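You operate a simulated robot arm through the tools that you are given. There is no shell and no other tool. Be economical: measure what you need, move in short steps, check, and stop when the job is done.

You are at the controls of a simulated two-armed robot. One attempt, no reset.

TASK
Take the cap off the flask and lay it down on the top of the white chest. Press the beat button of the low case to switch it off. Press the yellow mute button to switch it off. Put the tea strainer on the high shelf of the shelf unit. The order is free. Set down upright: tea strainer.

The check looks at the end state, three seconds after you hand in, the way a careful person would. Anything else that was tipped, shoved, dropped, spilled or broken makes it a failure. Lids that push on must go on centred and level and be pressed home; caps that screw on are set level and turned clockwise until they are tight.

THE ROBOT
Two 6-joint arms with two-finger grippers on one trunk, on a base that drives. Base frame: it is fixed to the floor where the robot stands at the start and does not move with it; the origin is under the middle of the robot, x ahead of it, y to its left, z up. Lengths are in mm, angles in rad, forces in N, time in s.
The left shoulder is at the start at [70, 176, 1215], the right one opposite. With the tool pointing down near the work surface each hand reaches from about 460 to 780 mm from the robot's upright axis, wherever it stands, measured 20 degrees to its own side. Places, roughly: beat button of the low case [-3100, -300, 800]; flask (8x8x17 cm) [700, 100, 900]; high shelf of the shelf unit [700, 1300, 1200]; tea strainer (9x9x10 cm) [700, 2900, 900]; yellow mute button [-1500, -300, 800]. Payload 2.45 kg a hand.
The tool frame of a hand sits at the grasp point between the pads (the TCP): z along the fingers, y along the line on which they close. The tips reach 26 mm beyond it. The gripper opens to 96 mm. The gripper's body begins 69 mm behind the TCP.
Orientation is that of the tool frame in the base frame, as [roll, pitch, yaw] about the fixed x, y, z axes, in that order (R = Rz(yaw) Ry(pitch) Rx(roll)). With the fingers straight down and closing along the base's y, the tool's x points along the base's -x, its y along +y and its z along -z.

THE INTERFACE
- The arms move only by the tool nudge_tool. It takes "left_increments", "right_increments" or both (then of equal length, played together; a hand with none holds still); each is a list of rows, each a list of 7 numbers: the turn, a rotation vector about the tool's x, y, z in rad, then the shift along the tool's x, y, z in m, then the opening, from 0 (shut) to 1 (fully open). In form: [[wx, wy, wz, dx, dy, dz, gripper], ...]. A call has 1 to 8 rows; each row shifts and turns the commanded pose from where the row before left it, along the tool's axes as they then stand. Rows are played at 5 a second. More than 50 mm and 0.15 rad between two rows, or a gripper value outside its range, and nothing of the call is played. Where a pose cannot be reached the arm comes as near as it can. A force on the tool above 40 N (or 10 N above the force at the start of the call, whichever is more), or a blocked arm, ends the call early, and 0.2 s more pass. Each finger halts on what it meets, pressing with about 42 N; the grip force reading is that of the motor and also rises with nothing between the fingers. The clock runs only during rows and for 0.2 s after the last one: add rows that do not move to give the fingers time. It gives the time, the measured TCP pose, the force on the tool (base axes), the opening and the grip force at its end, in the units of the frame above (readings bear some noise), with the torque about the TCP (base axes, N m) and any sound that the robot's microphone picked up.
- Cameras (640 x 400 px; columns grow to the right, rows downward): "scene" is now at [134, 25.9, 1533.6]; the picture's right is [0.31, -0.95, 0.00], its down [-0.56, -0.18, -0.81] and it looks along [0.77, 0.25, -0.59] (base axes); focal length 257 px, centre (320, 200). "left" rides on the left gripper at [82, -3, -98] in its tool frame; the picture's right is [0.04, 1.00, 0.00], its down [-0.73, 0.03, -0.68] and it looks along [-0.68, 0.03, 0.73] (tool axes); focal length 256 px, centre (320, 200). "right" rides on the right gripper at [82, 3, -98] in its tool frame; the picture's right is [-0.04, 1.00, 0.00], its down [-0.73, -0.03, -0.68] and it looks along [-0.68, -0.03, 0.73] (tool axes); focal length 256 px, centre (320, 200). There is no depth. A picture from a camera that has moved, and an enlarged one, comes with that camera's place and axes in the base frame and with its lens.
- grab_frame(camera): a new picture of that camera. It takes no simulated time.
- slide_trunk(by): slides the trunk up (or, below 0, down) by that many mm; the arms and the scene camera ride with it, the base frame stays. It gives what a move gives, with no picture.
- steer(legs): drives the robot by 1 to 6 legs, each [ahead, left, turn to the left] in mm, mm and rad, along the robot's own axes; the way and the turn of a leg run together, so that a leg with both is an arc; at most 1500 mm and 3.142 rad a leg. The arms and the cameras ride along, it lands a little off, and it stops where it bumps. It gives what a move gives.
- aim_head(pan, tilt): turns the head with the scene camera to pan (to the left, within 1.501 rad either way) and tilt (down, from -0.506 to 1.204), counted from straight ahead of the robot. It gives what a move gives.
- close_up(camera, box): a new picture of the part [left, top, right, bottom] of that camera's present view, enlarged. It takes no simulated time.
- job_done(): hands the job in; it is judged then, once.

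Work in short steps. Places have to be worked out from the pictures, the camera data and where the tool is seen: move nearer, look again, correct. Check each grasp and each placing, and mend what went wrong. You have 165 turns and 118 pictures in all, those below and enlarged ones among them. Open the grippers and draw the arms clear of the work before you hand the job in, unless the task says otherwise.

The tools are called after ">>>" by a JSON object that holds its "method" and its "body". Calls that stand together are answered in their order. nudge_tool: Moves the arms, as the interface text tells. Its arguments: {"type":"object","properties":{"left_increments":{"type":"array"},"right_increments":{"type":"array"}},"required":[]} The other tools are called the same way: slide_trunk (by) slides the trunk up or down; steer (legs) drives the base; aim_head (pan, tilt) turns the head that bears the scene camera; grab_frame (camera) takes a picture; close_up (camera, box) takes an enlarged picture of a part of a camera's view; job_done () hands the job in.

At the start:

```text
time_s: 0.0
left_tcp_pos: [546.2, 349.3, 1230.5]
left_tcp_rot: [3.14, -0.001, 3.14]
left_wrist_force: [-0.3, 0.1, 0.9]
left_moment: [-0.01, 0.0, -0.03]
left_opening: 96.0
left_finger_force: 0.0
right_tcp_pos: [639.1, -80.9, 1213.9]
right_tcp_rot: [-3.141, -0.001, 3.141]
right_wrist_force: [0.0, -0.2, 0.6]
right_moment: [0.03, 0.0, -0.02]
right_opening: 96.1
right_finger_force: 0.1
trunk travel left (down, up): [-700.0, 140.0]
robot x, y, heading: [0.6, -0.9, -0.003]
head pan, tilt: [0.312, 0.632]
```

scene: 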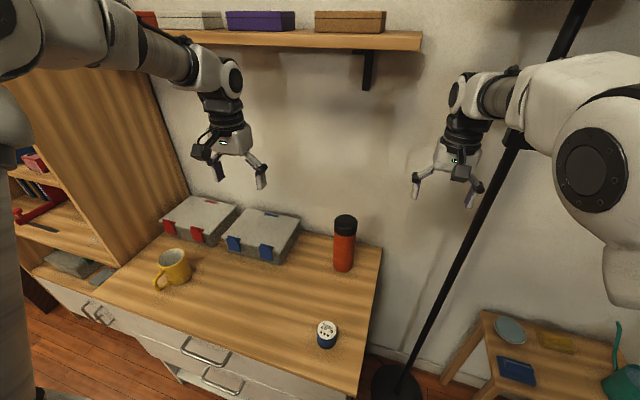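
right: 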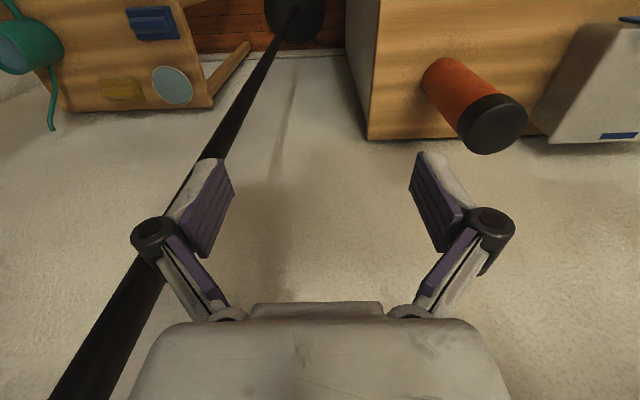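
left: 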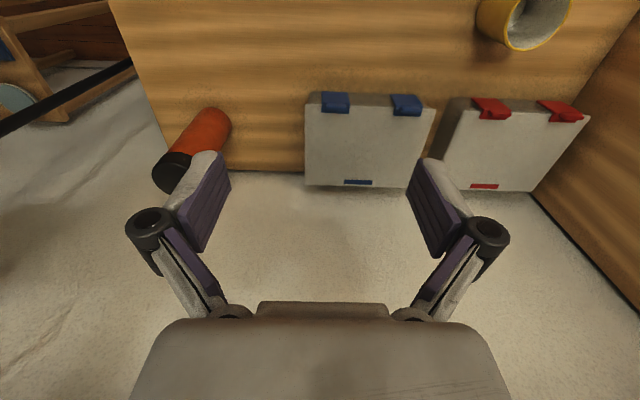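

The flask with a black cap stands at the right end of a chest with white drawers. I look round first to find the white chest and the other places.

>>> {"method": "aim_head", "body": {"pan": 1.3, "tilt": 0.4}}

>>> {"method": "grab_frame", "body": {"camera": "scene"}}

>>> {"method": "aim_head", "body": {"pan": -1.3, "tilt": 0.4}}

>>> {"method": "grab_frame", "body": {"camera": "scene"}}

>>> {"method": "aim_head", "body": {"pan": 0.0, "tilt": 0.75}}

>>> {"method": "grab_frame", "body": {"camera": "scene"}}

```text
time_s: 1.3
left_tcp_pos: [546.1, 349.1, 1230.8]
left_tcp_rot: [-3.141, 0.002, 3.141]
left_wrist_force: [0.4, 0.5, -0.5]
left_moment: [-0.01, 0.01, 0.01]
left_opening: 95.9
left_finger_force: 0.1
right_tcp_pos: [640.9, -82.8, 1214.0]
right_tcp_rot: [3.14, -0.002, -3.141]
right_wrist_force: [0.5, 0.2, 0.3]
right_moment: [0.04, 0.01, -0.01]
right_opening: 95.9
right_finger_force: 0.1
trunk travel left (down, up): [-700.0, 140.0]
robot x, y, heading: [0.1, -0.6, -0.001]
head pan, tilt: [1.3, 0.4]
```

```text
114 pictures are left
camera scene: at [75.6, 88.3, 1554.6], right [0.96, -0.27, 0.0], down [-0.1, -0.38, -0.92], along [0.25, 0.89, -0.39], focal length 257 px, centre (320, 200)
```

scene: 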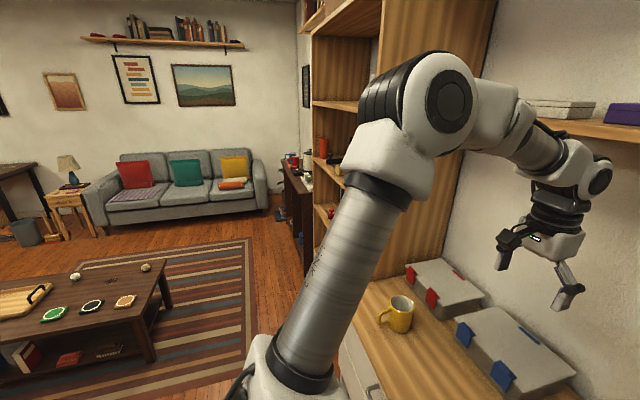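

```text
time_s: 3.6
left_tcp_pos: [544.7, 348.7, 1231.0]
left_tcp_rot: [-3.142, 0.001, 3.141]
left_wrist_force: [0.1, 0.7, 0.1]
left_moment: [-0.02, 0.01, 0.02]
left_opening: 96.1
left_finger_force: 0.1
right_tcp_pos: [638.7, -81.9, 1213.8]
right_tcp_rot: [3.141, -0.001, 3.14]
right_wrist_force: [0.1, 0.6, -0.5]
right_moment: [0.04, 0.03, -0.03]
right_opening: 96.3
right_finger_force: 0.0
trunk travel left (down, up): [-700.0, 140.0]
robot x, y, heading: [1.6, -1.8, 0.004]
head pan, tilt: [-1.3, 0.4]
```

```text
113 pictures are left
camera scene: at [75.6, -90.2, 1554.6], right [-0.96, -0.27, 0.0], down [-0.1, 0.37, -0.92], along [0.25, -0.89, -0.39], focal length 257 px, centre (320, 200)
```

scene: 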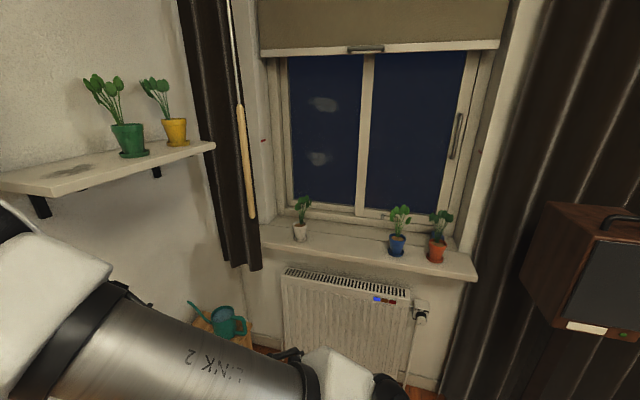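

```text
time_s: 5.1
left_tcp_pos: [544.9, 348.7, 1230.8]
left_tcp_rot: [3.141, 0.0, -3.142]
left_wrist_force: [-0.1, -0.1, -0.5]
left_moment: [0.02, 0.0, 0.0]
left_opening: 96.0
left_finger_force: 0.1
right_tcp_pos: [639.8, -82.6, 1212.5]
right_tcp_rot: [-3.14, 0.001, -3.14]
right_wrist_force: [-0.5, 0.1, 0.1]
right_moment: [-0.01, 0.0, 0.0]
right_opening: 96.1
right_finger_force: 0.1
trunk travel left (down, up): [-700.0, 140.0]
robot x, y, heading: [-1.8, 0.3, -0.002]
head pan, tilt: [0.0, 0.75]
```

```text
112 pictures are left
camera scene: at [133.7, -1.1, 1523.5], right [0.0, -1.0, 0.0], down [-0.68, 0.0, -0.73], along [0.73, 0.0, -0.68], focal length 257 px, centre (320, 200)
```

scene: 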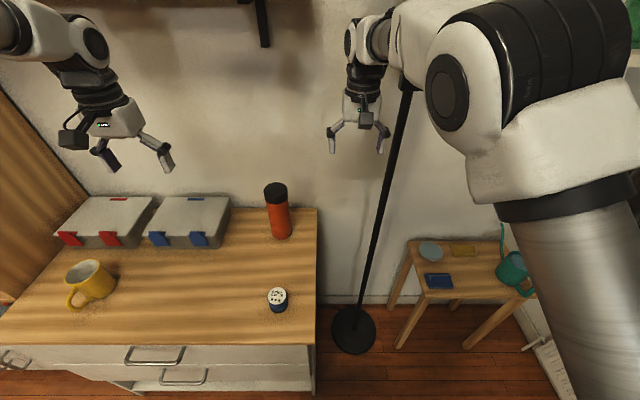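

I judge the flask at about (706, 130) with its top near z 1020. I enlarge it to see what kind of cap it has.

>>> {"method": "close_up", "body": {"camera": "scene", "box": [230, 170, 330, 250]}}

>>> {"method": "close_up", "body": {"camera": "right", "box": [380, 20, 580, 180]}}

```text
5.00 times, centred on (280, 210) of scene
camera zoom: at [133.7, -1.1, 1523.5], right [0.0, -1.0, 0.0], down [-0.68, 0.0, -0.73], along [0.73, 0.0, -0.68], focal length 1284 px, centre (520, 150)
```

zoom: 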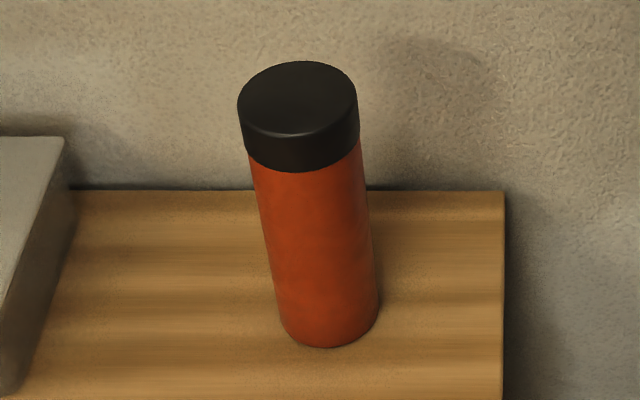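

```text
2.50 times, centred on (480, 100) of right
camera zoom: at [557.7, -78.0, 1312.7], right [0.04, 1.0, 0.0], down [0.73, -0.03, 0.68], along [0.68, -0.03, -0.73], focal length 640 px, centre (-80, 450)
```

zoom: 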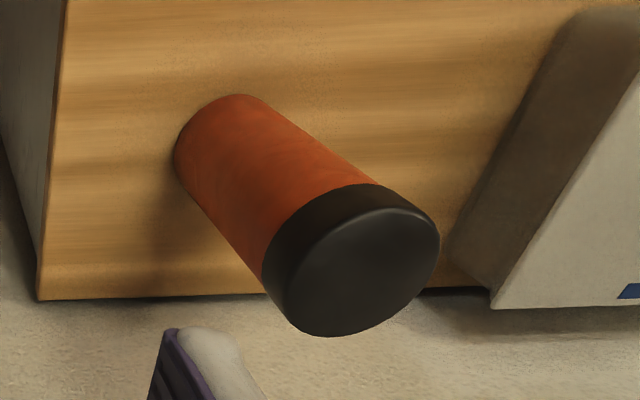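

The cap is about 70 mm across, centred at (715, 132), with its top at z 1025, and looks like a screw cap. The right hand will hold the body from the front at a slant while the left turns the cap. I tilt the right hand first.

>>> {"method": "nudge_tool", "body": {"right_increments": [[0, -0.15, 0, 0, 0, 0, 1], [0, -0.15, 0, 0, 0, 0, 1], [0, -0.15, 0, 0, 0, 0, 1], [0, -0.15, 0, 0, 0, 0, 1], [0, -0.15, 0, 0, 0, 0, 1], [0, -0.15, 0, 0, 0, 0, 1], [0, -0.147, 0, 0, 0, 0, 1], [0, 0, 0, 0, 0, 0, 1]]}}

```text
time_s: 6.9
left_tcp_pos: [544.9, 348.1, 1230.6]
left_tcp_rot: [3.14, 0.001, -3.142]
left_wrist_force: [0.0, -0.3, 0.6]
left_moment: [0.02, 0.03, -0.02]
left_opening: 96.0
left_finger_force: 0.1
right_tcp_pos: [663.3, -128.3, 1229.4]
right_tcp_rot: [2.991, 0.916, 3.037]
right_wrist_force: [-0.2, 0.1, 0.7]
right_moment: [0.02, 0.05, -0.01]
right_opening: 96.0
right_finger_force: 0.0
right hand out of reach, approached as far as the arm can: row 4, 5, 6, 7
trunk travel left (down, up): [-700.0, 140.0]
robot x, y, heading: [1.0, 2.3, 0.003]
head pan, tilt: [0.0, 0.75]
```

The tilted pose was too far out; I move the hand back and down toward the pre-grasp and see where it lands.

>>> {"method": "nudge_tool", "body": {"right_increments": [[0, 0, 0, 0.02, 0.0, -0.04, 1], [0, 0, 0, 0.03, 0.0, -0.03, 1], [0, 0, 0, 0.04, 0, 0, 1], [0, 0, 0, 0.04, 0, 0, 1], [0, 0, 0, 0, 0, 0, 1]]}}

```text
time_s: 8.1
left_tcp_pos: [546.2, 349.5, 1230.4]
left_tcp_rot: [-3.141, 0.0, -3.141]
left_wrist_force: [-0.5, -0.3, 0.2]
left_moment: [0.0, -0.02, 0.02]
left_opening: 96.1
left_finger_force: 0.0
right_tcp_pos: [546.1, -170.3, 1178.0]
right_tcp_rot: [3.004, 0.934, 3.059]
right_wrist_force: [-0.6, -0.3, -0.8]
right_moment: [0.0, -0.03, -0.01]
right_opening: 95.9
right_finger_force: 0.2
right hand out of reach, approached as far as the arm can: row 1, 2, 3, 4
trunk travel left (down, up): [-700.0, 140.0]
robot x, y, heading: [2.9, 2.6, 0.006]
head pan, tilt: [0.0, 0.75]
```

It is still not quite attainable. The grasp pose lies lower and more central, so I head to (585, 132, 990), 150 mm short of the flask along the fingers.

>>> {"method": "nudge_tool", "body": {"right_increments": [[0, 0, 0, 0.0152, 0.0357, 0.0225, 1], [0, 0, 0, 0.0152, 0.0357, 0.0225, 1], [0, 0, 0, 0.0152, 0.0357, 0.0225, 1], [0, 0, 0, 0.0152, 0.0357, 0.0225, 1], [0, 0, 0, 0.0152, 0.0357, 0.0225, 1], [0, 0, 0, 0.0152, 0.0357, 0.0225, 1], [0, 0, 0, 0, 0, 0, 1]]}}

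>>> {"method": "grab_frame", "body": {"camera": "scene"}}

```text
time_s: 9.9
left_tcp_pos: [545.9, 349.1, 1230.2]
left_tcp_rot: [3.141, 0.0, 3.141]
left_wrist_force: [0.2, -0.2, 0.1]
left_moment: [-0.01, -0.01, 0.03]
left_opening: 95.9
left_finger_force: 0.0
right_tcp_pos: [658.2, -143.2, 1129.8]
right_tcp_rot: [2.934, 0.897, 2.985]
right_wrist_force: [0.0, -0.7, 0.7]
right_moment: [0.03, 0.0, 0.0]
right_opening: 95.8
right_finger_force: 0.1
right hand out of reach, approached as far as the arm can: row 1, 2, 3, 4, 5, 6
trunk travel left (down, up): [-700.0, 140.0]
robot x, y, heading: [-2.1, -0.5, 0.002]
head pan, tilt: [0.0, 0.75]
stopped in row 7 (right hand): the arm was blocked; the commanded pose is now the measured one
```

```text
109 pictures are left
camera scene: at [133.1, -1.2, 1523.5], right [0.0, -1.0, 0.0], down [-0.68, 0.0, -0.73], along [0.73, 0.0, -0.68], focal length 257 px, centre (320, 200)
```

scene: 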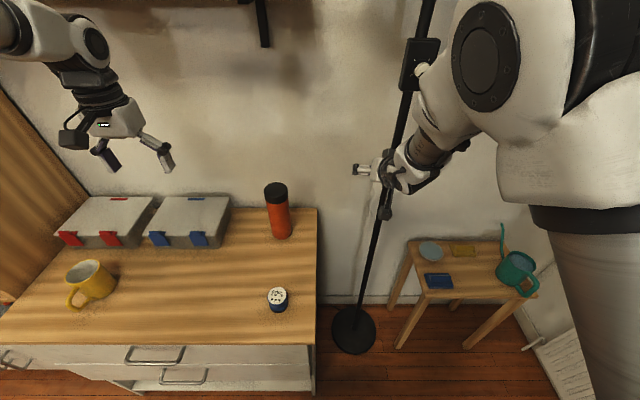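

The open hand is near the lamp's pole (about x 693, y −190), which likely blocked it. I draw back along the fingers, straighten the hand and check.

>>> {"method": "nudge_tool", "body": {"right_increments": [[0, 0, 0, 0, 0, -0.04, 1], [0, 0, 0, 0, 0, -0.04, 1], [0, 0, 0, 0.0, 0.03, -0.03, 1], [0.083, 0, -0.097, 0, 0.03, 0, 1], [0, 0, 0, 0, 0, 0, 1]]}}

>>> {"method": "grab_frame", "body": {"camera": "scene"}}

```text
time_s: 11.1
left_tcp_pos: [544.1, 350.7, 1230.5]
left_tcp_rot: [-3.14, -0.001, -3.141]
left_wrist_force: [0.6, -0.1, -0.2]
left_moment: [0.04, -0.01, -0.02]
left_opening: 96.2
left_finger_force: 0.1
right_tcp_pos: [598.3, -158.7, 1215.9]
right_tcp_rot: [3.07, 0.906, 3.076]
right_wrist_force: [-0.4, -0.1, 0.2]
right_moment: [0.01, -0.04, -0.01]
right_opening: 96.1
right_finger_force: 0.2
right hand out of reach, approached as far as the arm can: row 3, 4
trunk travel left (down, up): [-700.0, 140.0]
robot x, y, heading: [2.6, 1.4, 0.008]
head pan, tilt: [0.0, 0.75]
```

```text
108 pictures are left
camera scene: at [133.2, -1.1, 1523.5], right [0.0, -1.0, 0.0], down [-0.68, 0.0, -0.73], along [0.73, 0.0, -0.68], focal length 257 px, centre (320, 200)
```

scene: 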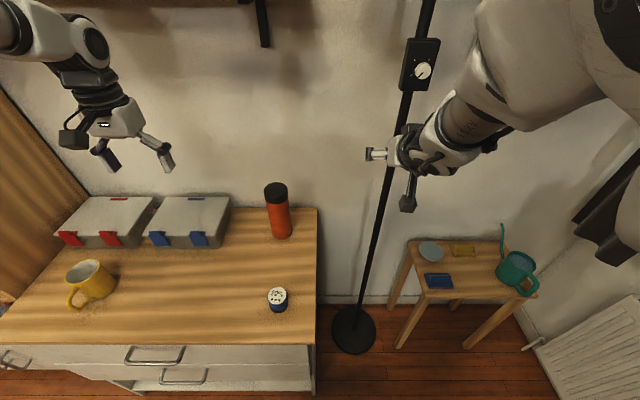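

The right arm does not get there easily. I first try with the left hand alone: I move it over the cap with the hand still upright, and check from its camera.

>>> {"method": "nudge_tool", "body": {"left_increments": [[0, 0, 0, -0.0243, -0.0311, 0.015, 1], [0, 0, 0, -0.0243, -0.0311, 0.015, 1], [0, 0, 0, -0.0243, -0.0311, 0.015, 1], [0, 0, 0, -0.0243, -0.0311, 0.015, 1], [0, 0, 0, -0.0243, -0.0311, 0.015, 1], [0, 0, 0, -0.0243, -0.0311, 0.015, 1], [0, 0, 0, -0.0243, -0.0311, 0.015, 1], [0, 0, 0, 0, 0, 0, 1]]}}

>>> {"method": "grab_frame", "body": {"camera": "left"}}

```text
time_s: 12.9
left_tcp_pos: [715.4, 130.1, 1126.7]
left_tcp_rot: [3.14, 0.001, 3.141]
left_wrist_force: [0.1, 1.2, 0.8]
left_moment: [-0.01, -0.01, -0.02]
left_opening: 96.1
left_finger_force: 0.0
right_tcp_pos: [597.3, -158.5, 1216.4]
right_tcp_rot: [3.07, 0.909, 3.081]
right_wrist_force: [-0.4, 1.1, 0.0]
right_moment: [-0.05, -0.01, -0.03]
right_opening: 95.8
right_finger_force: 0.1
trunk travel left (down, up): [-700.0, 140.0]
robot x, y, heading: [-3.7, 3.1, 0.002]
head pan, tilt: [0.0, 0.75]
```

```text
107 pictures are left
camera left: at [634.0, 128.0, 1222.1], right [-0.04, 1.0, 0.0], down [0.73, 0.03, 0.68], along [0.68, 0.03, -0.73], focal length 256 px, centre (320, 200)
```

left: 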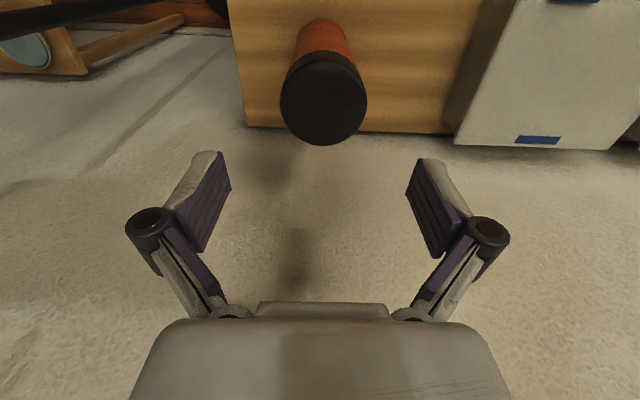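

The cap top checks out at (714.5, 134). I turn the hand clockwise (seen from above) beforehand to have room to unscrew.

>>> {"method": "nudge_tool", "body": {"left_increments": [[0, 0, 0.15, 0, 0.003, 0, 1], [0, 0, 0.15, 0, 0, 0, 1], [0, 0, 0.15, 0, 0, 0, 1], [0, 0, 0.15, 0, 0, 0, 1], [0, 0, 0.15, 0, 0, 0, 1], [0, 0, 0.15, 0, 0, 0, 1], [0, 0, 0.15, 0, 0, 0, 1], [0, 0, 0.15, 0, 0, 0, 1]]}}

>>> {"method": "nudge_tool", "body": {"left_increments": [[0, 0, 0, 0, 0, 0.03, 1], [0, 0, 0, 0, 0, 0.03, 1], [0, 0, 0, 0, 0, 0.03, 1], [0, 0, 0, 0, 0, 0.016, 1], [0, 0, 0, 0, 0, 0, 1]]}}

>>> {"method": "grab_frame", "body": {"camera": "scene"}}

```text
time_s: 14.7
left_tcp_pos: [714.5, 133.5, 1126.0]
left_tcp_rot: [-3.141, 0.001, 1.94]
left_wrist_force: [-0.2, 0.0, 0.0]
left_moment: [0.04, -0.03, 0.01]
left_opening: 95.6
left_finger_force: 0.2
right_tcp_pos: [599.0, -158.8, 1214.8]
right_tcp_rot: [3.069, 0.905, 3.076]
right_wrist_force: [0.2, 0.5, 0.4]
right_moment: [0.0, 0.01, 0.0]
right_opening: 95.9
right_finger_force: 0.1
trunk travel left (down, up): [-700.0, 140.0]
robot x, y, heading: [-1.1, -2.2, 0.004]
head pan, tilt: [0.0, 0.75]
```

```text
time_s: 15.9
left_tcp_pos: [714.9, 135.7, 1019.0]
left_tcp_rot: [3.141, -0.001, 1.942]
left_wrist_force: [-1.1, 0.4, -0.7]
left_moment: [-0.01, -0.01, -0.01]
left_opening: 95.9
left_finger_force: 0.0
right_tcp_pos: [599.8, -159.4, 1214.3]
right_tcp_rot: [3.069, 0.907, 3.076]
right_wrist_force: [0.4, 0.2, -1.0]
right_moment: [0.0, 0.01, -0.02]
right_opening: 95.8
right_finger_force: 0.1
trunk travel left (down, up): [-700.0, 140.0]
robot x, y, heading: [1.4, 1.3, -0.001]
head pan, tilt: [0.0, 0.75]
```

```text
106 pictures are left
camera scene: at [133.3, -1.2, 1523.5], right [0.0, -1.0, 0.0], down [-0.68, 0.0, -0.73], along [0.73, 0.0, -0.68], focal length 257 px, centre (320, 200)
```

scene: 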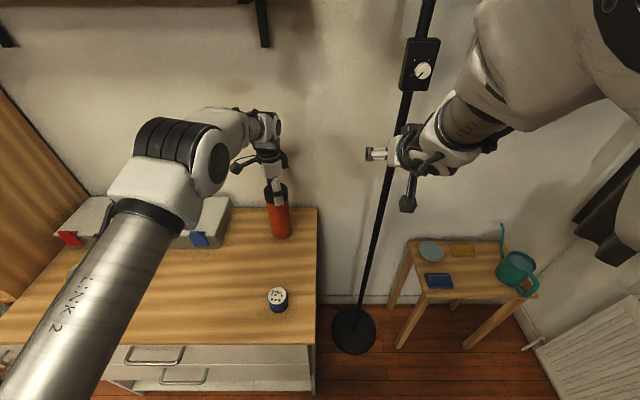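

The cap is between the fingers. I close in steps, then begin the counter-clockwise turn.

>>> {"method": "nudge_tool", "body": {"left_increments": [[0, 0, 0, 0, 0, 0, 0.8], [0, 0, 0, 0, 0, 0, 0.72], [0, 0, 0, 0, 0, 0, 0.5], [0, 0, 0, 0, 0, 0, 0.5], [0, 0, 0, 0, 0, 0, 0.5]]}}

>>> {"method": "nudge_tool", "body": {"left_increments": [[0, 0, -0.05, 0, 0, 0, 0.3], [0, 0, -0.1, 0, 0, 0, 0.3], [0, 0, -0.1, 0, 0, 0, 0.3], [0, 0, -0.1, 0, 0, 0, 0.3], [0, 0, -0.1, 0, 0, 0, 0.3]]}}

```text
time_s: 17.1
left_tcp_pos: [715.4, 136.4, 1021.5]
left_tcp_rot: [-3.139, -0.003, 1.942]
left_wrist_force: [1.4, -0.2, 2.4]
left_moment: [0.05, -0.09, 0.01]
left_opening: 69.8
left_finger_force: 42.1
right_tcp_pos: [599.0, -157.8, 1215.0]
right_tcp_rot: [3.069, 0.906, 3.078]
right_wrist_force: [-0.6, -0.6, 0.7]
right_moment: [0.03, 0.03, 0.04]
right_opening: 96.0
right_finger_force: 0.1
trunk travel left (down, up): [-700.0, 140.0]
robot x, y, heading: [-0.7, 1.8, -0.001]
head pan, tilt: [0.0, 0.75]
```

```text
time_s: 18.3
left_tcp_pos: [713.5, 135.1, 1019.9]
left_tcp_rot: [-3.141, 0.002, 2.394]
left_wrist_force: [0.1, 1.0, 6.6]
left_moment: [0.03, 0.12, 0.0]
left_opening: 70.2
left_finger_force: 41.7
right_tcp_pos: [597.5, -158.2, 1216.9]
right_tcp_rot: [3.069, 0.905, 3.077]
right_wrist_force: [-0.2, -0.7, 0.6]
right_moment: [0.0, 0.01, 0.0]
right_opening: 95.8
right_finger_force: 0.1
trunk travel left (down, up): [-700.0, 140.0]
robot x, y, heading: [0.5, 1.8, 0.006]
head pan, tilt: [0.0, 0.75]
```

The upward force on the hand (6.6 N) suggests the cap is rising on a thread. I keep turning with a slight lift.

>>> {"method": "nudge_tool", "body": {"left_increments": [[0, 0, -0.15, 0, 0, -0.0005, 0.3], [0, 0, -0.15, 0, 0, -0.0003, 0.3], [0, 0, -0.15, 0, 0, -0.0003, 0.3], [0, 0, -0.15, 0, 0, -0.0003, 0.3], [0, 0, -0.15, 0, 0, -0.0003, 0.3], [0, 0, -0.15, 0, 0, -0.0003, 0.3], [0, 0, -0.15, 0, 0, -0.0003, 0.3], [0, 0, -0.15, 0, 0, -0.0003, 0.3]]}}

>>> {"method": "close_up", "body": {"camera": "scene", "box": [230, 150, 330, 250]}}

```text
time_s: 20.1
left_tcp_pos: [716.1, 134.8, 1022.2]
left_tcp_rot: [-3.141, 0.0, -2.689]
left_wrist_force: [0.8, 0.4, -2.3]
left_moment: [-0.04, 0.02, -0.01]
left_opening: 69.7
left_finger_force: 42.0
right_tcp_pos: [598.6, -158.2, 1214.8]
right_tcp_rot: [3.072, 0.906, 3.077]
right_wrist_force: [0.4, -0.5, 0.0]
right_moment: [-0.02, -0.01, 0.01]
right_opening: 96.1
right_finger_force: 0.0
trunk travel left (down, up): [-700.0, 140.0]
robot x, y, heading: [1.9, 0.0, 0.001]
head pan, tilt: [0.0, 0.75]
```

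```text
4.00 times, centred on (280, 200) of scene
camera zoom: at [134.3, -0.9, 1523.4], right [0.0, -1.0, 0.0], down [-0.68, 0.0, -0.73], along [0.73, 0.0, -0.68], focal length 1028 px, centre (480, 200)
```

zoom: 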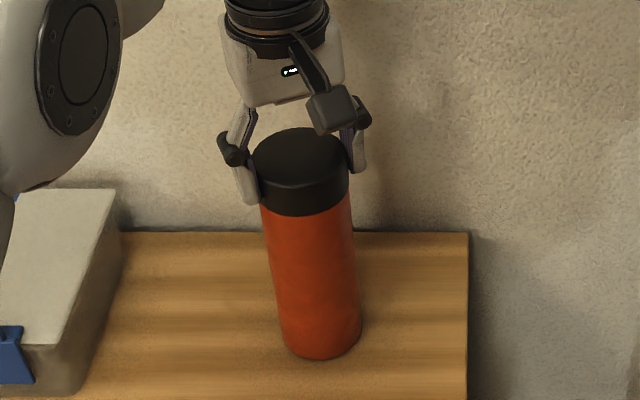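

I've turned about 1.65 rad. I lift 4 mm and read the force to see if the cap is free.

>>> {"method": "nudge_tool", "body": {"left_increments": [[0, 0, 0, 0, 0, -0.002, 0.3], [0, 0, 0, 0, 0, -0.002, 0.3], [0, 0, 0, 0, 0, 0, 0.3]]}}

>>> {"method": "close_up", "body": {"camera": "scene", "box": [230, 150, 330, 250]}}

```text
time_s: 20.9
left_tcp_pos: [715.6, 134.2, 1026.9]
left_tcp_rot: [-3.141, 0.0, -2.691]
left_wrist_force: [-0.3, 0.5, -3.8]
left_moment: [-0.03, 0.0, -0.02]
left_opening: 69.5
left_finger_force: 42.3
right_tcp_pos: [599.1, -158.6, 1215.2]
right_tcp_rot: [3.07, 0.905, 3.076]
right_wrist_force: [-0.5, 0.0, -0.2]
right_moment: [-0.02, 0.0, -0.02]
right_opening: 95.9
right_finger_force: 0.0
trunk travel left (down, up): [-700.0, 140.0]
robot x, y, heading: [1.0, -4.7, -0.0]
head pan, tilt: [0.0, 0.75]
```

```text
4.00 times, centred on (280, 200) of scene
camera zoom: at [134.2, -1.0, 1523.4], right [0.0, -1.0, 0.0], down [-0.68, 0.0, -0.73], along [0.73, 0.0, -0.68], focal length 1028 px, centre (480, 200)
```

zoom: 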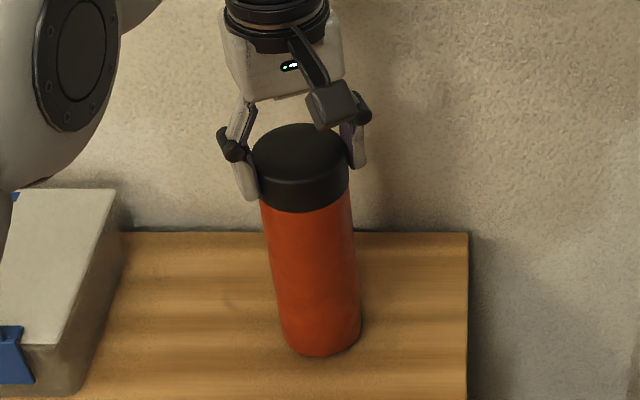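

The flask rose with the cap, so it needs holding. I set it back down, release, raise the left hand and turn it back.

>>> {"method": "nudge_tool", "body": {"left_increments": [[0, 0, 0, 0, 0, 0.002, 0.3], [0, 0, 0, 0, 0, 0.002, 0.3], [0, 0, 0, 0, 0, 0.001, 0.3], [0, 0, 0, 0, 0, 0.001, 0.3], [0, 0, 0, 0, 0, 0, 0.3]]}}

```text
time_s: 22.1
left_tcp_pos: [715.5, 134.4, 1020.5]
left_tcp_rot: [3.141, -0.001, -2.69]
left_wrist_force: [0.0, 0.2, 1.8]
left_moment: [-0.03, -0.05, -0.01]
left_opening: 70.0
left_finger_force: 41.9
right_tcp_pos: [597.8, -158.7, 1215.4]
right_tcp_rot: [3.068, 0.904, 3.078]
right_wrist_force: [0.4, 0.6, -1.0]
right_moment: [0.01, 0.05, 0.0]
right_opening: 96.2
right_finger_force: 0.0
trunk travel left (down, up): [-700.0, 140.0]
robot x, y, heading: [-4.4, -4.1, -0.004]
head pan, tilt: [0.0, 0.75]
```

Now standing again (+1.8 N). I open, raise the hand, and turn it back.

>>> {"method": "nudge_tool", "body": {"left_increments": [[0, 0, 0, 0, 0, 0, 0.8], [0, 0, 0, 0, 0, 0, 1], [0, 0, 0, 0, 0, 0, 1], [0, 0, 0, 0, 0, -0.03, 1], [0, 0, 0, 0, 0, -0.04, 1], [0, 0, 0, 0, 0, -0.04, 1], [0, 0, 0, 0, 0, -0.04, 1], [0, 0, 0.15, 0, 0, -0.03, 1]]}}

>>> {"method": "nudge_tool", "body": {"left_increments": [[0, 0, 0.15, 0, 0, 0, 1], [0, 0, 0.15, 0, 0, 0, 1], [0, 0, 0.15, 0, 0, 0, 1], [0, 0, 0.15, 0, 0, 0, 1], [0, 0, 0.15, 0, 0, 0, 1], [0, 0, 0.15, 0, 0, 0, 1], [0, 0, 0.15, 0, 0, 0, 1], [0, 0, 0.15, 0, 0, 0, 1]], "right_increments": [[0, 0, 0, 0, 0, -0.03, 1], [0, 0, 0, 0, 0, -0.03, 1], [0, 0, 0, 0, 0, 0, 1], [0, 0, 0, 0, 0, 0, 1], [0, 0, 0, 0, 0, 0, 1], [0, 0, 0, 0, 0, 0, 1], [0, 0, 0, 0, 0, 0, 1], [0, 0, 0, 0, 0, 0, 1]]}}

```text
time_s: 23.9
left_tcp_pos: [717.0, 133.4, 1200.0]
left_tcp_rot: [3.14, 0.001, -2.843]
left_wrist_force: [-0.1, 0.0, -0.1]
left_moment: [-0.01, 0.01, 0.03]
left_opening: 96.1
left_finger_force: 0.0
right_tcp_pos: [598.4, -159.7, 1215.7]
right_tcp_rot: [3.069, 0.907, 3.075]
right_wrist_force: [0.0, -0.3, 0.8]
right_moment: [0.01, 0.0, -0.03]
right_opening: 95.8
right_finger_force: 0.0
trunk travel left (down, up): [-700.0, 140.0]
robot x, y, heading: [2.1, -2.0, -0.003]
head pan, tilt: [0.0, 0.75]
```

```text
time_s: 25.9
left_tcp_pos: [716.0, 134.9, 1200.6]
left_tcp_rot: [-3.141, 0.0, 2.24]
left_wrist_force: [-0.1, 0.4, 0.6]
left_moment: [-0.02, -0.02, 0.0]
left_opening: 96.0
left_finger_force: 0.1
right_tcp_pos: [571.3, -164.4, 1198.7]
right_tcp_rot: [3.071, 0.823, 3.084]
right_wrist_force: [0.2, -0.3, 0.2]
right_moment: [-0.03, 0.0, 0.0]
right_opening: 96.1
right_finger_force: 0.1
right hand out of reach, approached as far as the arm can: row 1, 2
trunk travel left (down, up): [-700.0, 140.0]
robot x, y, heading: [0.4, -1.0, 0.001]
head pan, tilt: [0.0, 0.75]
stopped in row 8 (right hand): the arm was blocked; the commanded pose is now the measured one
```

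The right arm is at a joint limit with that tilt so high up. I untilt it while lowering a little, and will tilt again lower down, in the plane of the arm.

>>> {"method": "nudge_tool", "body": {"right_increments": [[0, 0.14, 0, 0, 0, 0, 1], [0, 0.14, 0, 0, 0, 0, 1], [0, 0.14, 0, 0, 0, 0, 1], [0, 0.14, 0, 0, 0, 0, 1], [0, 0.13, 0, 0, 0, 0, 1], [0, 0.13, 0, 0, 0, 0, 1], [0, 0, 0, 0, 0.04, 0, 1], [0, 0, 0, 0, 0.04, 0, 1]]}}

```text
time_s: 27.7
left_tcp_pos: [715.4, 135.0, 1200.9]
left_tcp_rot: [3.14, -0.001, 2.238]
left_wrist_force: [0.7, -0.3, -0.2]
left_moment: [0.04, 0.0, -0.01]
left_opening: 96.0
left_finger_force: 0.1
right_tcp_pos: [572.0, -86.1, 1211.6]
right_tcp_rot: [3.016, 0.127, 3.115]
right_wrist_force: [0.1, -0.7, 0.6]
right_moment: [-0.01, 0.0, 0.0]
right_opening: 96.2
right_finger_force: 0.1
right hand out of reach, approached as far as the arm can: row 1, 2
trunk travel left (down, up): [-700.0, 140.0]
robot x, y, heading: [-1.7, -1.6, -0.003]
head pan, tilt: [0.0, 0.75]
```

I move the left hand aside by 125 mm, then lower the right hand toward (600, 60, 1000) and yaw it toward the flask.

>>> {"method": "nudge_tool", "body": {"left_increments": [[0, 0, 0, 0.0327, 0.0258, 0, 1], [0, 0, 0, 0.0327, 0.0258, 0, 1], [0, 0, 0, 0.0327, 0.0258, 0, 1], [0, 0, 0, 0, 0, 0, 1], [0, 0, 0, 0, 0, 0, 1], [0, 0, 0, 0, 0, 0, 1], [0, 0, 0, 0, 0, 0, 1], [0, 0, 0, 0, 0, 0, 1]], "right_increments": [[0, 0, -0.075, 0, 0, 0.03, 1], [0, 0, -0.075, 0, 0.01, 0.033, 1], [0, 0, -0.075, -0.003, 0.022, 0.033, 1], [0, 0, -0.075, -0.003, 0.022, 0.033, 1], [0, 0, -0.075, -0.003, 0.022, 0.033, 1], [0, 0, -0.075, -0.003, 0.022, 0.033, 1], [0, 0, 0, -0.003, 0.022, 0.01, 1], [0, 0, 0, 0, 0, 0, 1]]}}

>>> {"method": "grab_frame", "body": {"camera": "scene"}}

```text
time_s: 29.5
left_tcp_pos: [715.7, 259.2, 1199.4]
left_tcp_rot: [-3.141, -0.001, 2.238]
left_wrist_force: [0.1, 0.1, -0.5]
left_moment: [0.03, 0.02, 0.01]
left_opening: 95.9
left_finger_force: 0.0
right_tcp_pos: [648.8, -50.7, 1016.9]
right_tcp_rot: [3.115, 0.152, -2.703]
right_wrist_force: [0.2, 0.4, 0.1]
right_moment: [-0.01, 0.0, 0.0]
right_opening: 96.2
right_finger_force: 0.0
right hand out of reach, approached as far as the arm can: row 2, 3, 4, 5, 6, 7
trunk travel left (down, up): [-700.0, 140.0]
robot x, y, heading: [-0.1, -1.6, -0.002]
head pan, tilt: [0.0, 0.75]
```

```text
103 pictures are left
camera scene: at [133.4, -1.2, 1523.5], right [0.0, -1.0, 0.0], down [-0.68, 0.0, -0.73], along [0.73, 0.0, -0.68], focal length 257 px, centre (320, 200)
```

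scene: 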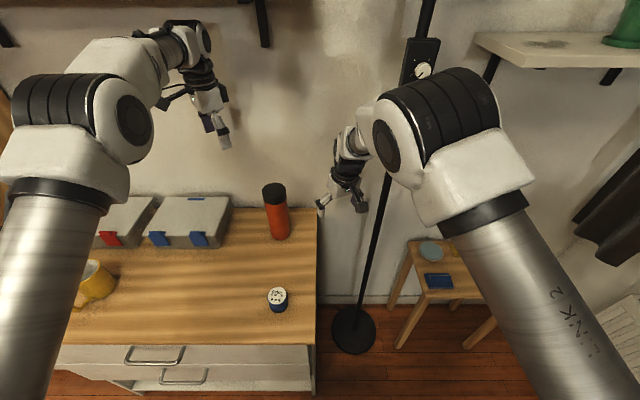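

It seems the right hand cannot cross much over the middle, but it may point leftward from the right. I yaw it further left in place and then tilt it, so the wrist stays on its own side.

>>> {"method": "nudge_tool", "body": {"right_increments": [[0, 0, -0.15, 0, 0, 0, 1], [0, 0, -0.15, 0, 0, 0, 1], [0, 0, -0.15, 0, 0, 0, 1], [0, 0, -0.15, 0, 0, 0, 1], [0, -0.15, 0, 0, 0, 0, 1], [0, -0.15, 0, 0, 0, 0, 1], [0, -0.15, 0, 0, 0, 0, 1], [0, -0.15, 0, 0, 0, 0, 1]]}}

```text
time_s: 31.3
left_tcp_pos: [716.6, 259.0, 1200.5]
left_tcp_rot: [-3.141, -0.001, 2.24]
left_wrist_force: [-0.8, 0.0, 0.5]
left_moment: [0.0, 0.04, 0.01]
left_opening: 96.1
left_finger_force: 0.0
right_tcp_pos: [645.3, -42.5, 1015.8]
right_tcp_rot: [-3.038, 0.724, -2.018]
right_wrist_force: [0.9, -0.1, -0.5]
right_moment: [0.01, 0.01, 0.02]
right_opening: 95.7
right_finger_force: 0.0
trunk travel left (down, up): [-700.0, 140.0]
robot x, y, heading: [1.3, 1.8, -0.001]
head pan, tilt: [0.0, 0.75]
```

This works. I level the closing line, tilt to about 59° and move to a pre-grasp 140 mm short of the flask body.

>>> {"method": "nudge_tool", "body": {"right_increments": [[0, 0, 0.116, 0, 0, 0, 1], [0, -0.15, 0, 0, 0, 0, 1], [0, -0.15, 0, 0, 0, 0, 1], [0, 0, 0, -0.003, 0.021, 0.036, 1], [0, 0, 0, -0.003, 0.021, 0.036, 1], [0, 0, 0, 0, 0, 0, 1]]}}

>>> {"method": "grab_frame", "body": {"camera": "right"}}

>>> {"method": "grab_frame", "body": {"camera": "scene"}}

```text
time_s: 32.7
left_tcp_pos: [715.9, 258.4, 1200.8]
left_tcp_rot: [3.14, -0.002, 2.238]
left_wrist_force: [-0.2, 0.0, -0.3]
left_moment: [0.02, 0.0, -0.01]
left_opening: 95.9
left_finger_force: 0.0
right_tcp_pos: [645.9, 33.1, 983.9]
right_tcp_rot: [3.141, 1.031, -2.172]
right_wrist_force: [0.2, -0.5, -0.4]
right_moment: [0.0, -0.03, 0.01]
right_opening: 96.2
right_finger_force: 0.1
trunk travel left (down, up): [-700.0, 140.0]
robot x, y, heading: [-1.3, -1.0, 0.004]
head pan, tilt: [0.0, 0.75]
```

```text
102 pictures are left
camera right: at [571.6, -68.1, 964.2], right [-0.81, 0.58, 0.04], down [-0.09, -0.19, 0.98], along [0.58, 0.79, 0.2], focal length 256 px, centre (320, 200)
```

right: 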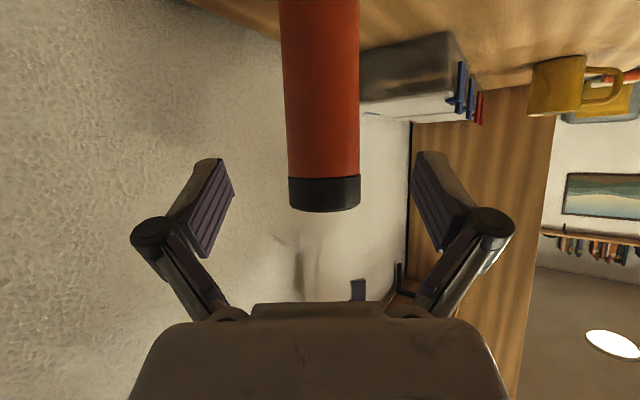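

```text
101 pictures are left
camera scene: at [133.6, -3.0, 1523.5], right [0.0, -1.0, 0.0], down [-0.68, 0.0, -0.73], along [0.73, 0.0, -0.68], focal length 257 px, centre (320, 200)
```

scene: 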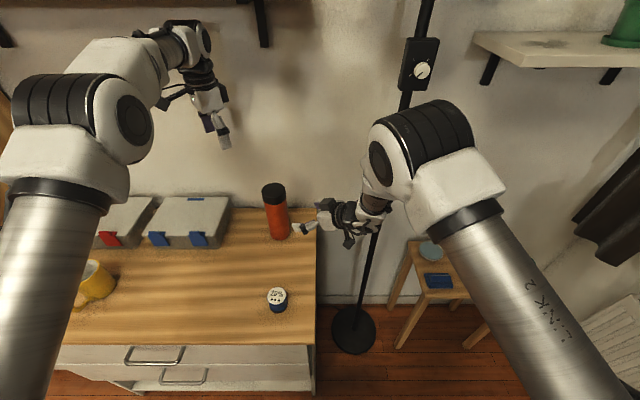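

The flask is centred between the fingers. I advance 140 mm along the fingers.

>>> {"method": "nudge_tool", "body": {"right_increments": [[0, 0, 0, 0, 0, 0.04, 1], [0, 0, 0, 0, 0, 0.035, 1], [0, 0, 0, 0, 0, 0.035, 1], [0, 0, 0, 0, 0, 0.03, 1], [0, 0, 0, 0, 0, 0, 1]]}}

>>> {"method": "grab_frame", "body": {"camera": "right"}}

>>> {"method": "close_up", "body": {"camera": "scene", "box": [220, 150, 380, 260]}}

```text
time_s: 33.9
left_tcp_pos: [716.1, 259.2, 1200.2]
left_tcp_rot: [3.141, 0.0, 2.239]
left_wrist_force: [-0.2, -0.3, -0.9]
left_moment: [0.02, -0.05, -0.01]
left_opening: 95.9
left_finger_force: 0.1
right_tcp_pos: [723.6, 123.2, 908.7]
right_tcp_rot: [3.139, 1.03, -2.171]
right_wrist_force: [0.5, -0.3, 0.7]
right_moment: [0.0, 0.0, -0.04]
right_opening: 95.9
right_finger_force: 0.0
right hand out of reach, approached as far as the arm can: row 2, 3, 4
trunk travel left (down, up): [-700.0, 140.0]
robot x, y, heading: [0.7, 0.3, 0.003]
head pan, tilt: [0.0, 0.75]
```

```text
100 pictures are left
camera right: at [649.1, 21.7, 890.5], right [-0.81, 0.58, 0.04], down [-0.09, -0.19, 0.98], along [0.57, 0.79, 0.2], focal length 256 px, centre (320, 200)
```

right: 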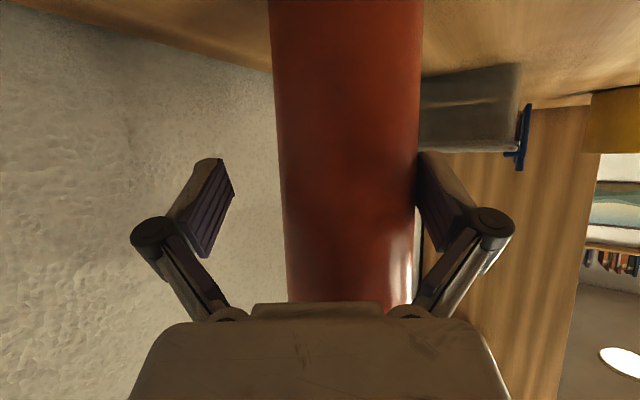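

```text
3.64 times, centred on (300, 205) of scene
camera zoom: at [132.9, -1.5, 1523.6], right [0.0, -1.0, 0.0], down [-0.68, 0.0, -0.73], along [0.73, 0.0, -0.68], focal length 934 px, centre (393, 182)
```

zoom: 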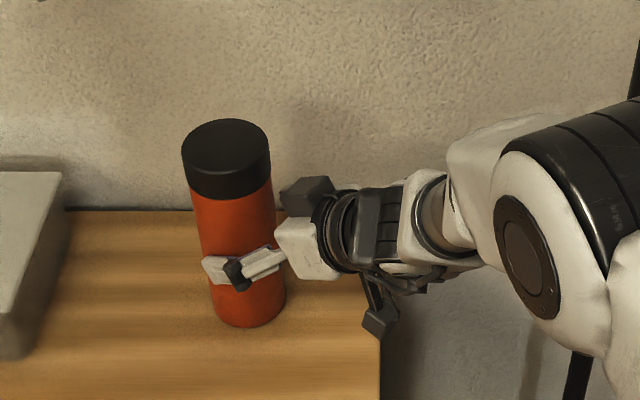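

The arm fell short and ended about 13 mm off sideways. I back off 18 mm, where the pads still reach, and check the pose.

>>> {"method": "nudge_tool", "body": {"right_increments": [[0, 0, 0, 0, 0, -0.018, 1], [0, 0, 0, 0, 0, 0, 1]]}}

```text
time_s: 34.5
left_tcp_pos: [715.4, 258.2, 1200.3]
left_tcp_rot: [-3.141, -0.001, 2.238]
left_wrist_force: [0.2, 0.1, -0.1]
left_moment: [-0.01, -0.03, -0.03]
left_opening: 95.9
left_finger_force: 0.0
right_tcp_pos: [715.9, 109.1, 919.0]
right_tcp_rot: [-3.141, 1.029, -2.171]
right_wrist_force: [0.8, -0.3, 0.1]
right_moment: [-0.01, 0.0, -0.01]
right_opening: 95.9
right_finger_force: 0.1
trunk travel left (down, up): [-700.0, 140.0]
robot x, y, heading: [-2.1, 1.3, 0.002]
head pan, tilt: [0.0, 0.75]
```

Now I shift 15 mm along the closing line to centre on the flask.

>>> {"method": "nudge_tool", "body": {"right_increments": [[0, 0, 0, 0, 0.008, 0, 1], [0, 0, 0, 0, 0.007, 0, 1], [0, 0, 0, 0, 0, 0, 1]]}}

>>> {"method": "grab_frame", "body": {"camera": "right"}}

```text
time_s: 35.3
left_tcp_pos: [715.9, 259.9, 1199.9]
left_tcp_rot: [-3.141, 0.001, 2.239]
left_wrist_force: [0.2, -0.8, 0.5]
left_moment: [0.03, 0.0, 0.02]
left_opening: 96.0
left_finger_force: 0.1
right_tcp_pos: [710.3, 108.8, 916.0]
right_tcp_rot: [3.139, 1.03, -2.171]
right_wrist_force: [0.3, -0.6, -0.1]
right_moment: [0.0, -0.01, 0.0]
right_opening: 95.9
right_finger_force: 0.1
right hand out of reach, approached as far as the arm can: row 1, 2
trunk travel left (down, up): [-700.0, 140.0]
robot x, y, heading: [0.7, -1.6, -0.001]
head pan, tilt: [0.0, 0.75]
```

```text
98 pictures are left
camera right: at [635.2, 8.2, 897.2], right [-0.81, 0.58, 0.04], down [-0.09, -0.19, 0.98], along [0.57, 0.79, 0.2], focal length 256 px, centre (320, 200)
```

right: 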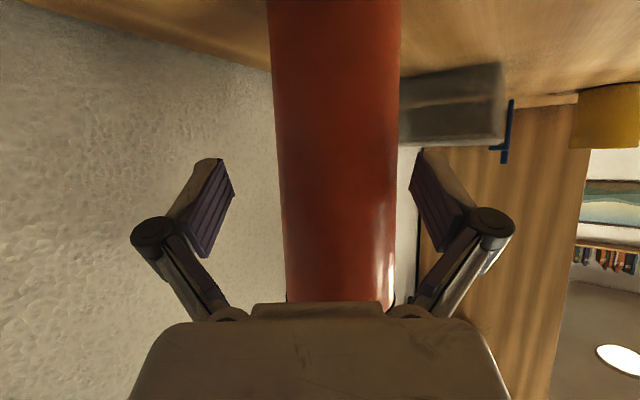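

The inward reach limit is the trouble. I withdraw the right hand and shift the robot 70 mm left.

>>> {"method": "nudge_tool", "body": {"right_increments": [[0, 0, 0, 0, 0, -0.04, 1], [0, 0, 0, 0, 0, -0.04, 1], [0, 0, 0, 0, 0, -0.04, 1], [0, 0, 0, 0, 0, 0, 1]]}}

>>> {"method": "steer", "body": {"legs": [[0, 70, 0]]}}

>>> {"method": "grab_frame", "body": {"camera": "right"}}

```text
time_s: 36.3
left_tcp_pos: [717.8, 259.0, 1199.8]
left_tcp_rot: [-3.141, -0.001, 2.238]
left_wrist_force: [0.1, -0.7, -0.7]
left_moment: [0.03, 0.04, -0.01]
left_opening: 95.8
left_finger_force: 0.0
right_tcp_pos: [649.7, 25.2, 976.6]
right_tcp_rot: [3.14, 1.031, -2.17]
right_wrist_force: [0.4, 1.1, 0.1]
right_moment: [0.01, 0.0, 0.02]
right_opening: 96.1
right_finger_force: 0.1
trunk travel left (down, up): [-700.0, 140.0]
robot x, y, heading: [2.7, -4.2, 0.002]
head pan, tilt: [0.0, 0.75]
```

```text
time_s: 37.3
left_tcp_pos: [716.7, 325.8, 1201.1]
left_tcp_rot: [3.14, -0.003, 2.24]
left_wrist_force: [0.1, 0.9, -0.4]
left_moment: [0.02, 0.01, 0.02]
left_opening: 96.1
left_finger_force: 0.0
right_tcp_pos: [650.9, 91.8, 978.2]
right_tcp_rot: [3.14, 1.029, -2.173]
right_wrist_force: [-0.8, -0.5, 0.1]
right_moment: [0.04, -0.04, 0.02]
right_opening: 96.2
right_finger_force: 0.1
trunk travel left (down, up): [-700.0, 140.0]
robot x, y, heading: [-0.5, 73.0, 0.001]
head pan, tilt: [0.0, 0.75]
```

```text
97 pictures are left
camera right: at [575.4, -8.6, 958.9], right [-0.81, 0.58, 0.04], down [-0.09, -0.19, 0.98], along [0.58, 0.79, 0.2], focal length 256 px, centre (320, 200)
```

right: 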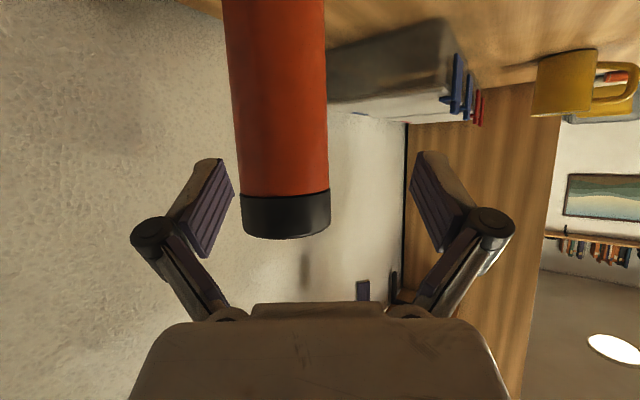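

Now I shift sideways −29 mm and down, and then advance about 92 mm.

>>> {"method": "nudge_tool", "body": {"right_increments": [[0, 0, 0, 0.012, -0.015, -0.01, 1], [0, 0, 0, 0.0115, -0.014, -0.01, 1], [0, 0, 0, 0, 0, 0.03, 1], [0, 0, 0, 0, 0, 0.03, 1], [0, 0, 0, 0, 0, 0.03, 1], [0, 0, 0, 0, 0, 0.02, 1], [0, 0, 0, 0, 0, 0, 1]]}}

>>> {"method": "grab_frame", "body": {"camera": "right"}}

```text
time_s: 38.9
left_tcp_pos: [715.9, 327.4, 1201.1]
left_tcp_rot: [-3.141, 0.0, 2.238]
left_wrist_force: [-0.2, 0.7, 0.4]
left_moment: [0.05, 0.0, -0.01]
left_opening: 96.0
left_finger_force: 0.1
right_tcp_pos: [712.3, 131.0, 910.9]
right_tcp_rot: [3.141, 1.031, -2.173]
right_wrist_force: [-0.9, -0.9, 0.3]
right_moment: [0.02, 0.0, -0.03]
right_opening: 96.0
right_finger_force: 0.0
trunk travel left (down, up): [-700.0, 140.0]
robot x, y, heading: [-1.8, 71.7, 0.004]
head pan, tilt: [0.0, 0.75]
```

```text
96 pictures are left
camera right: at [638.0, 30.4, 891.7], right [-0.81, 0.58, 0.04], down [-0.09, -0.19, 0.98], along [0.58, 0.79, 0.2], focal length 256 px, centre (320, 200)
```

right: 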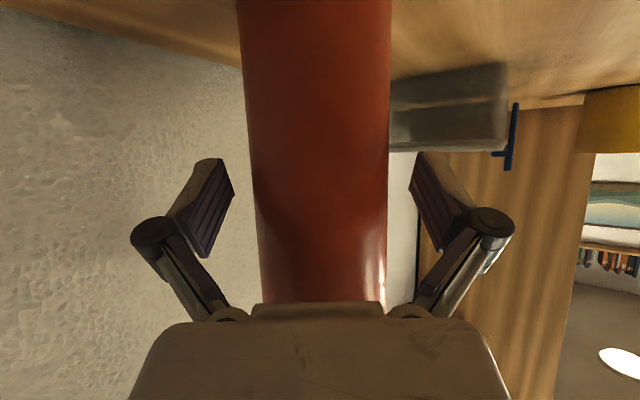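

Centred. I close the right hand gently in steps.

>>> {"method": "nudge_tool", "body": {"right_increments": [[0, 0, 0, 0, 0, 0, 0.85], [0, 0, 0, 0, 0, 0, 0.75], [0, 0, 0, 0, 0, 0, 0.7], [0, 0, 0, 0, 0, 0, 0.6], [0, 0, 0, 0, 0, 0, 0.5], [0, 0, 0, 0, 0, 0, 0.5]]}}

>>> {"method": "close_up", "body": {"camera": "scene", "box": [220, 150, 380, 260]}}

```text
time_s: 40.3
left_tcp_pos: [716.6, 328.7, 1200.6]
left_tcp_rot: [3.141, -0.001, 2.238]
left_wrist_force: [-0.3, 0.1, 0.0]
left_moment: [0.0, -0.01, 0.02]
left_opening: 95.6
left_finger_force: 0.2
right_tcp_pos: [712.0, 131.2, 910.8]
right_tcp_rot: [3.14, 1.029, -2.171]
right_wrist_force: [0.8, 0.2, 2.1]
right_moment: [-0.16, -0.12, 0.01]
right_opening: 64.3
right_finger_force: 41.9
trunk travel left (down, up): [-700.0, 140.0]
robot x, y, heading: [-3.3, 68.5, -0.001]
head pan, tilt: [0.0, 0.75]
```

```text
3.64 times, centred on (300, 205) of scene
camera zoom: at [133.6, 67.6, 1523.5], right [0.0, -1.0, 0.0], down [-0.68, 0.0, -0.73], along [0.73, 0.0, -0.68], focal length 934 px, centre (393, 182)
```

zoom: 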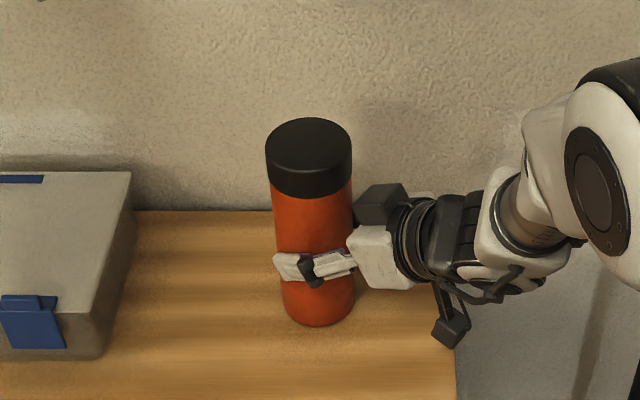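

Held at 64 mm. Now the left hand goes back over the cap, turned clockwise beforehand.

>>> {"method": "nudge_tool", "body": {"left_increments": [[0, 0, 0, -0.03, -0.0246, 0, 1], [0, 0, 0, -0.03, -0.0246, 0, 1], [0, 0, 0, -0.03, -0.0246, 0, 1], [0, 0, 0, -0.03, -0.0246, 0, 1], [0, 0, 0, -0.03, -0.0246, 0, 1], [0, 0, 0.15, 0, 0, 0, 1], [0, 0, 0.15, 0, 0, 0, 1], [0, 0, 0.15, 0, 0, 0, 1]]}}

>>> {"method": "grab_frame", "body": {"camera": "left"}}

```text
time_s: 42.1
left_tcp_pos: [707.1, 136.4, 1198.2]
left_tcp_rot: [3.141, -0.001, 1.79]
left_wrist_force: [0.6, -0.3, -0.2]
left_moment: [-0.01, -0.03, -0.02]
left_opening: 95.8
left_finger_force: 0.0
left hand out of reach, approached as far as the arm can: row 5
right_tcp_pos: [712.7, 132.8, 911.0]
right_tcp_rot: [-3.14, 1.031, -2.172]
right_wrist_force: [0.1, -0.7, 2.7]
right_moment: [-0.17, -0.05, 0.0]
right_opening: 64.4
right_finger_force: 42.2
trunk travel left (down, up): [-700.0, 140.0]
robot x, y, heading: [1.1, 70.3, 0.0]
head pan, tilt: [0.0, 0.75]
```

```text
94 pictures are left
camera left: at [687.7, 215.7, 1295.3], right [0.97, 0.25, 0.0], down [0.19, -0.71, 0.68], along [0.17, -0.66, -0.73], focal length 256 px, centre (320, 200)
```

left: 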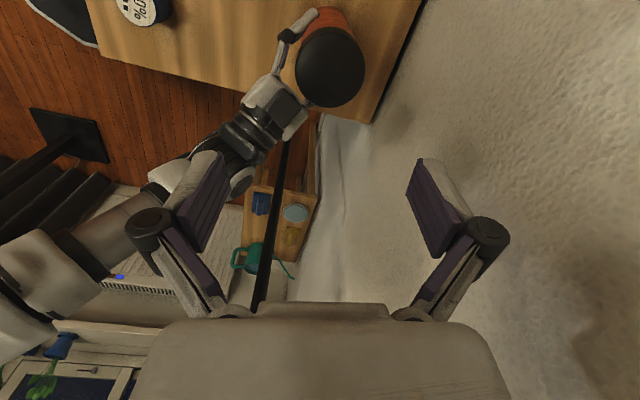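

The cap seems to be near (714, 139). I adjust by 7 mm, descend to about z 1070 and look again.

>>> {"method": "nudge_tool", "body": {"left_increments": [[0, 0, 0, 0, 0.004, 0.03, 1], [0, 0, 0, 0, 0.003, 0.035, 1], [0, 0, 0, 0, 0, 0.035, 1], [0, 0, 0, 0, 0, 0.03, 1], [0, 0, 0, 0, 0, 0, 1]]}}

>>> {"method": "grab_frame", "body": {"camera": "left"}}

```text
time_s: 43.3
left_tcp_pos: [729.3, 134.8, 1072.6]
left_tcp_rot: [-3.139, -0.002, 1.79]
left_wrist_force: [-0.3, 0.7, 0.2]
left_moment: [0.0, -0.02, -0.03]
left_opening: 95.9
left_finger_force: 0.1
left hand out of reach, approached as far as the arm can: row 2, 3, 4
right_tcp_pos: [712.7, 131.9, 910.1]
right_tcp_rot: [3.141, 1.03, -2.171]
right_wrist_force: [-0.6, -0.5, 2.7]
right_moment: [-0.17, -0.01, -0.01]
right_opening: 64.2
right_finger_force: 42.0
trunk travel left (down, up): [-700.0, 140.0]
robot x, y, heading: [-4.0, 68.5, -0.003]
head pan, tilt: [0.0, 0.75]
```

```text
93 pictures are left
camera left: at [710.1, 213.4, 1169.3], right [0.97, 0.26, 0.0], down [0.19, -0.71, 0.68], along [0.17, -0.66, -0.73], focal length 256 px, centre (320, 200)
```

left: 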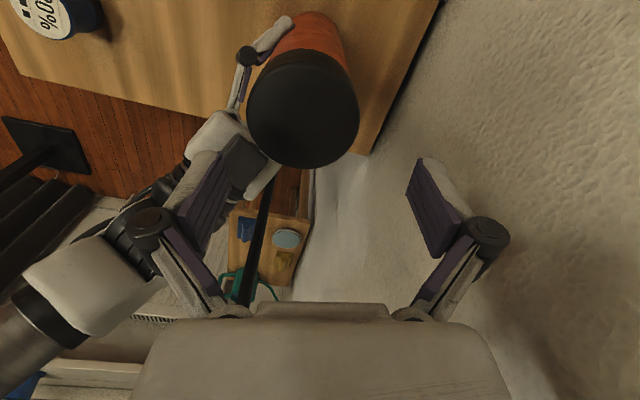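

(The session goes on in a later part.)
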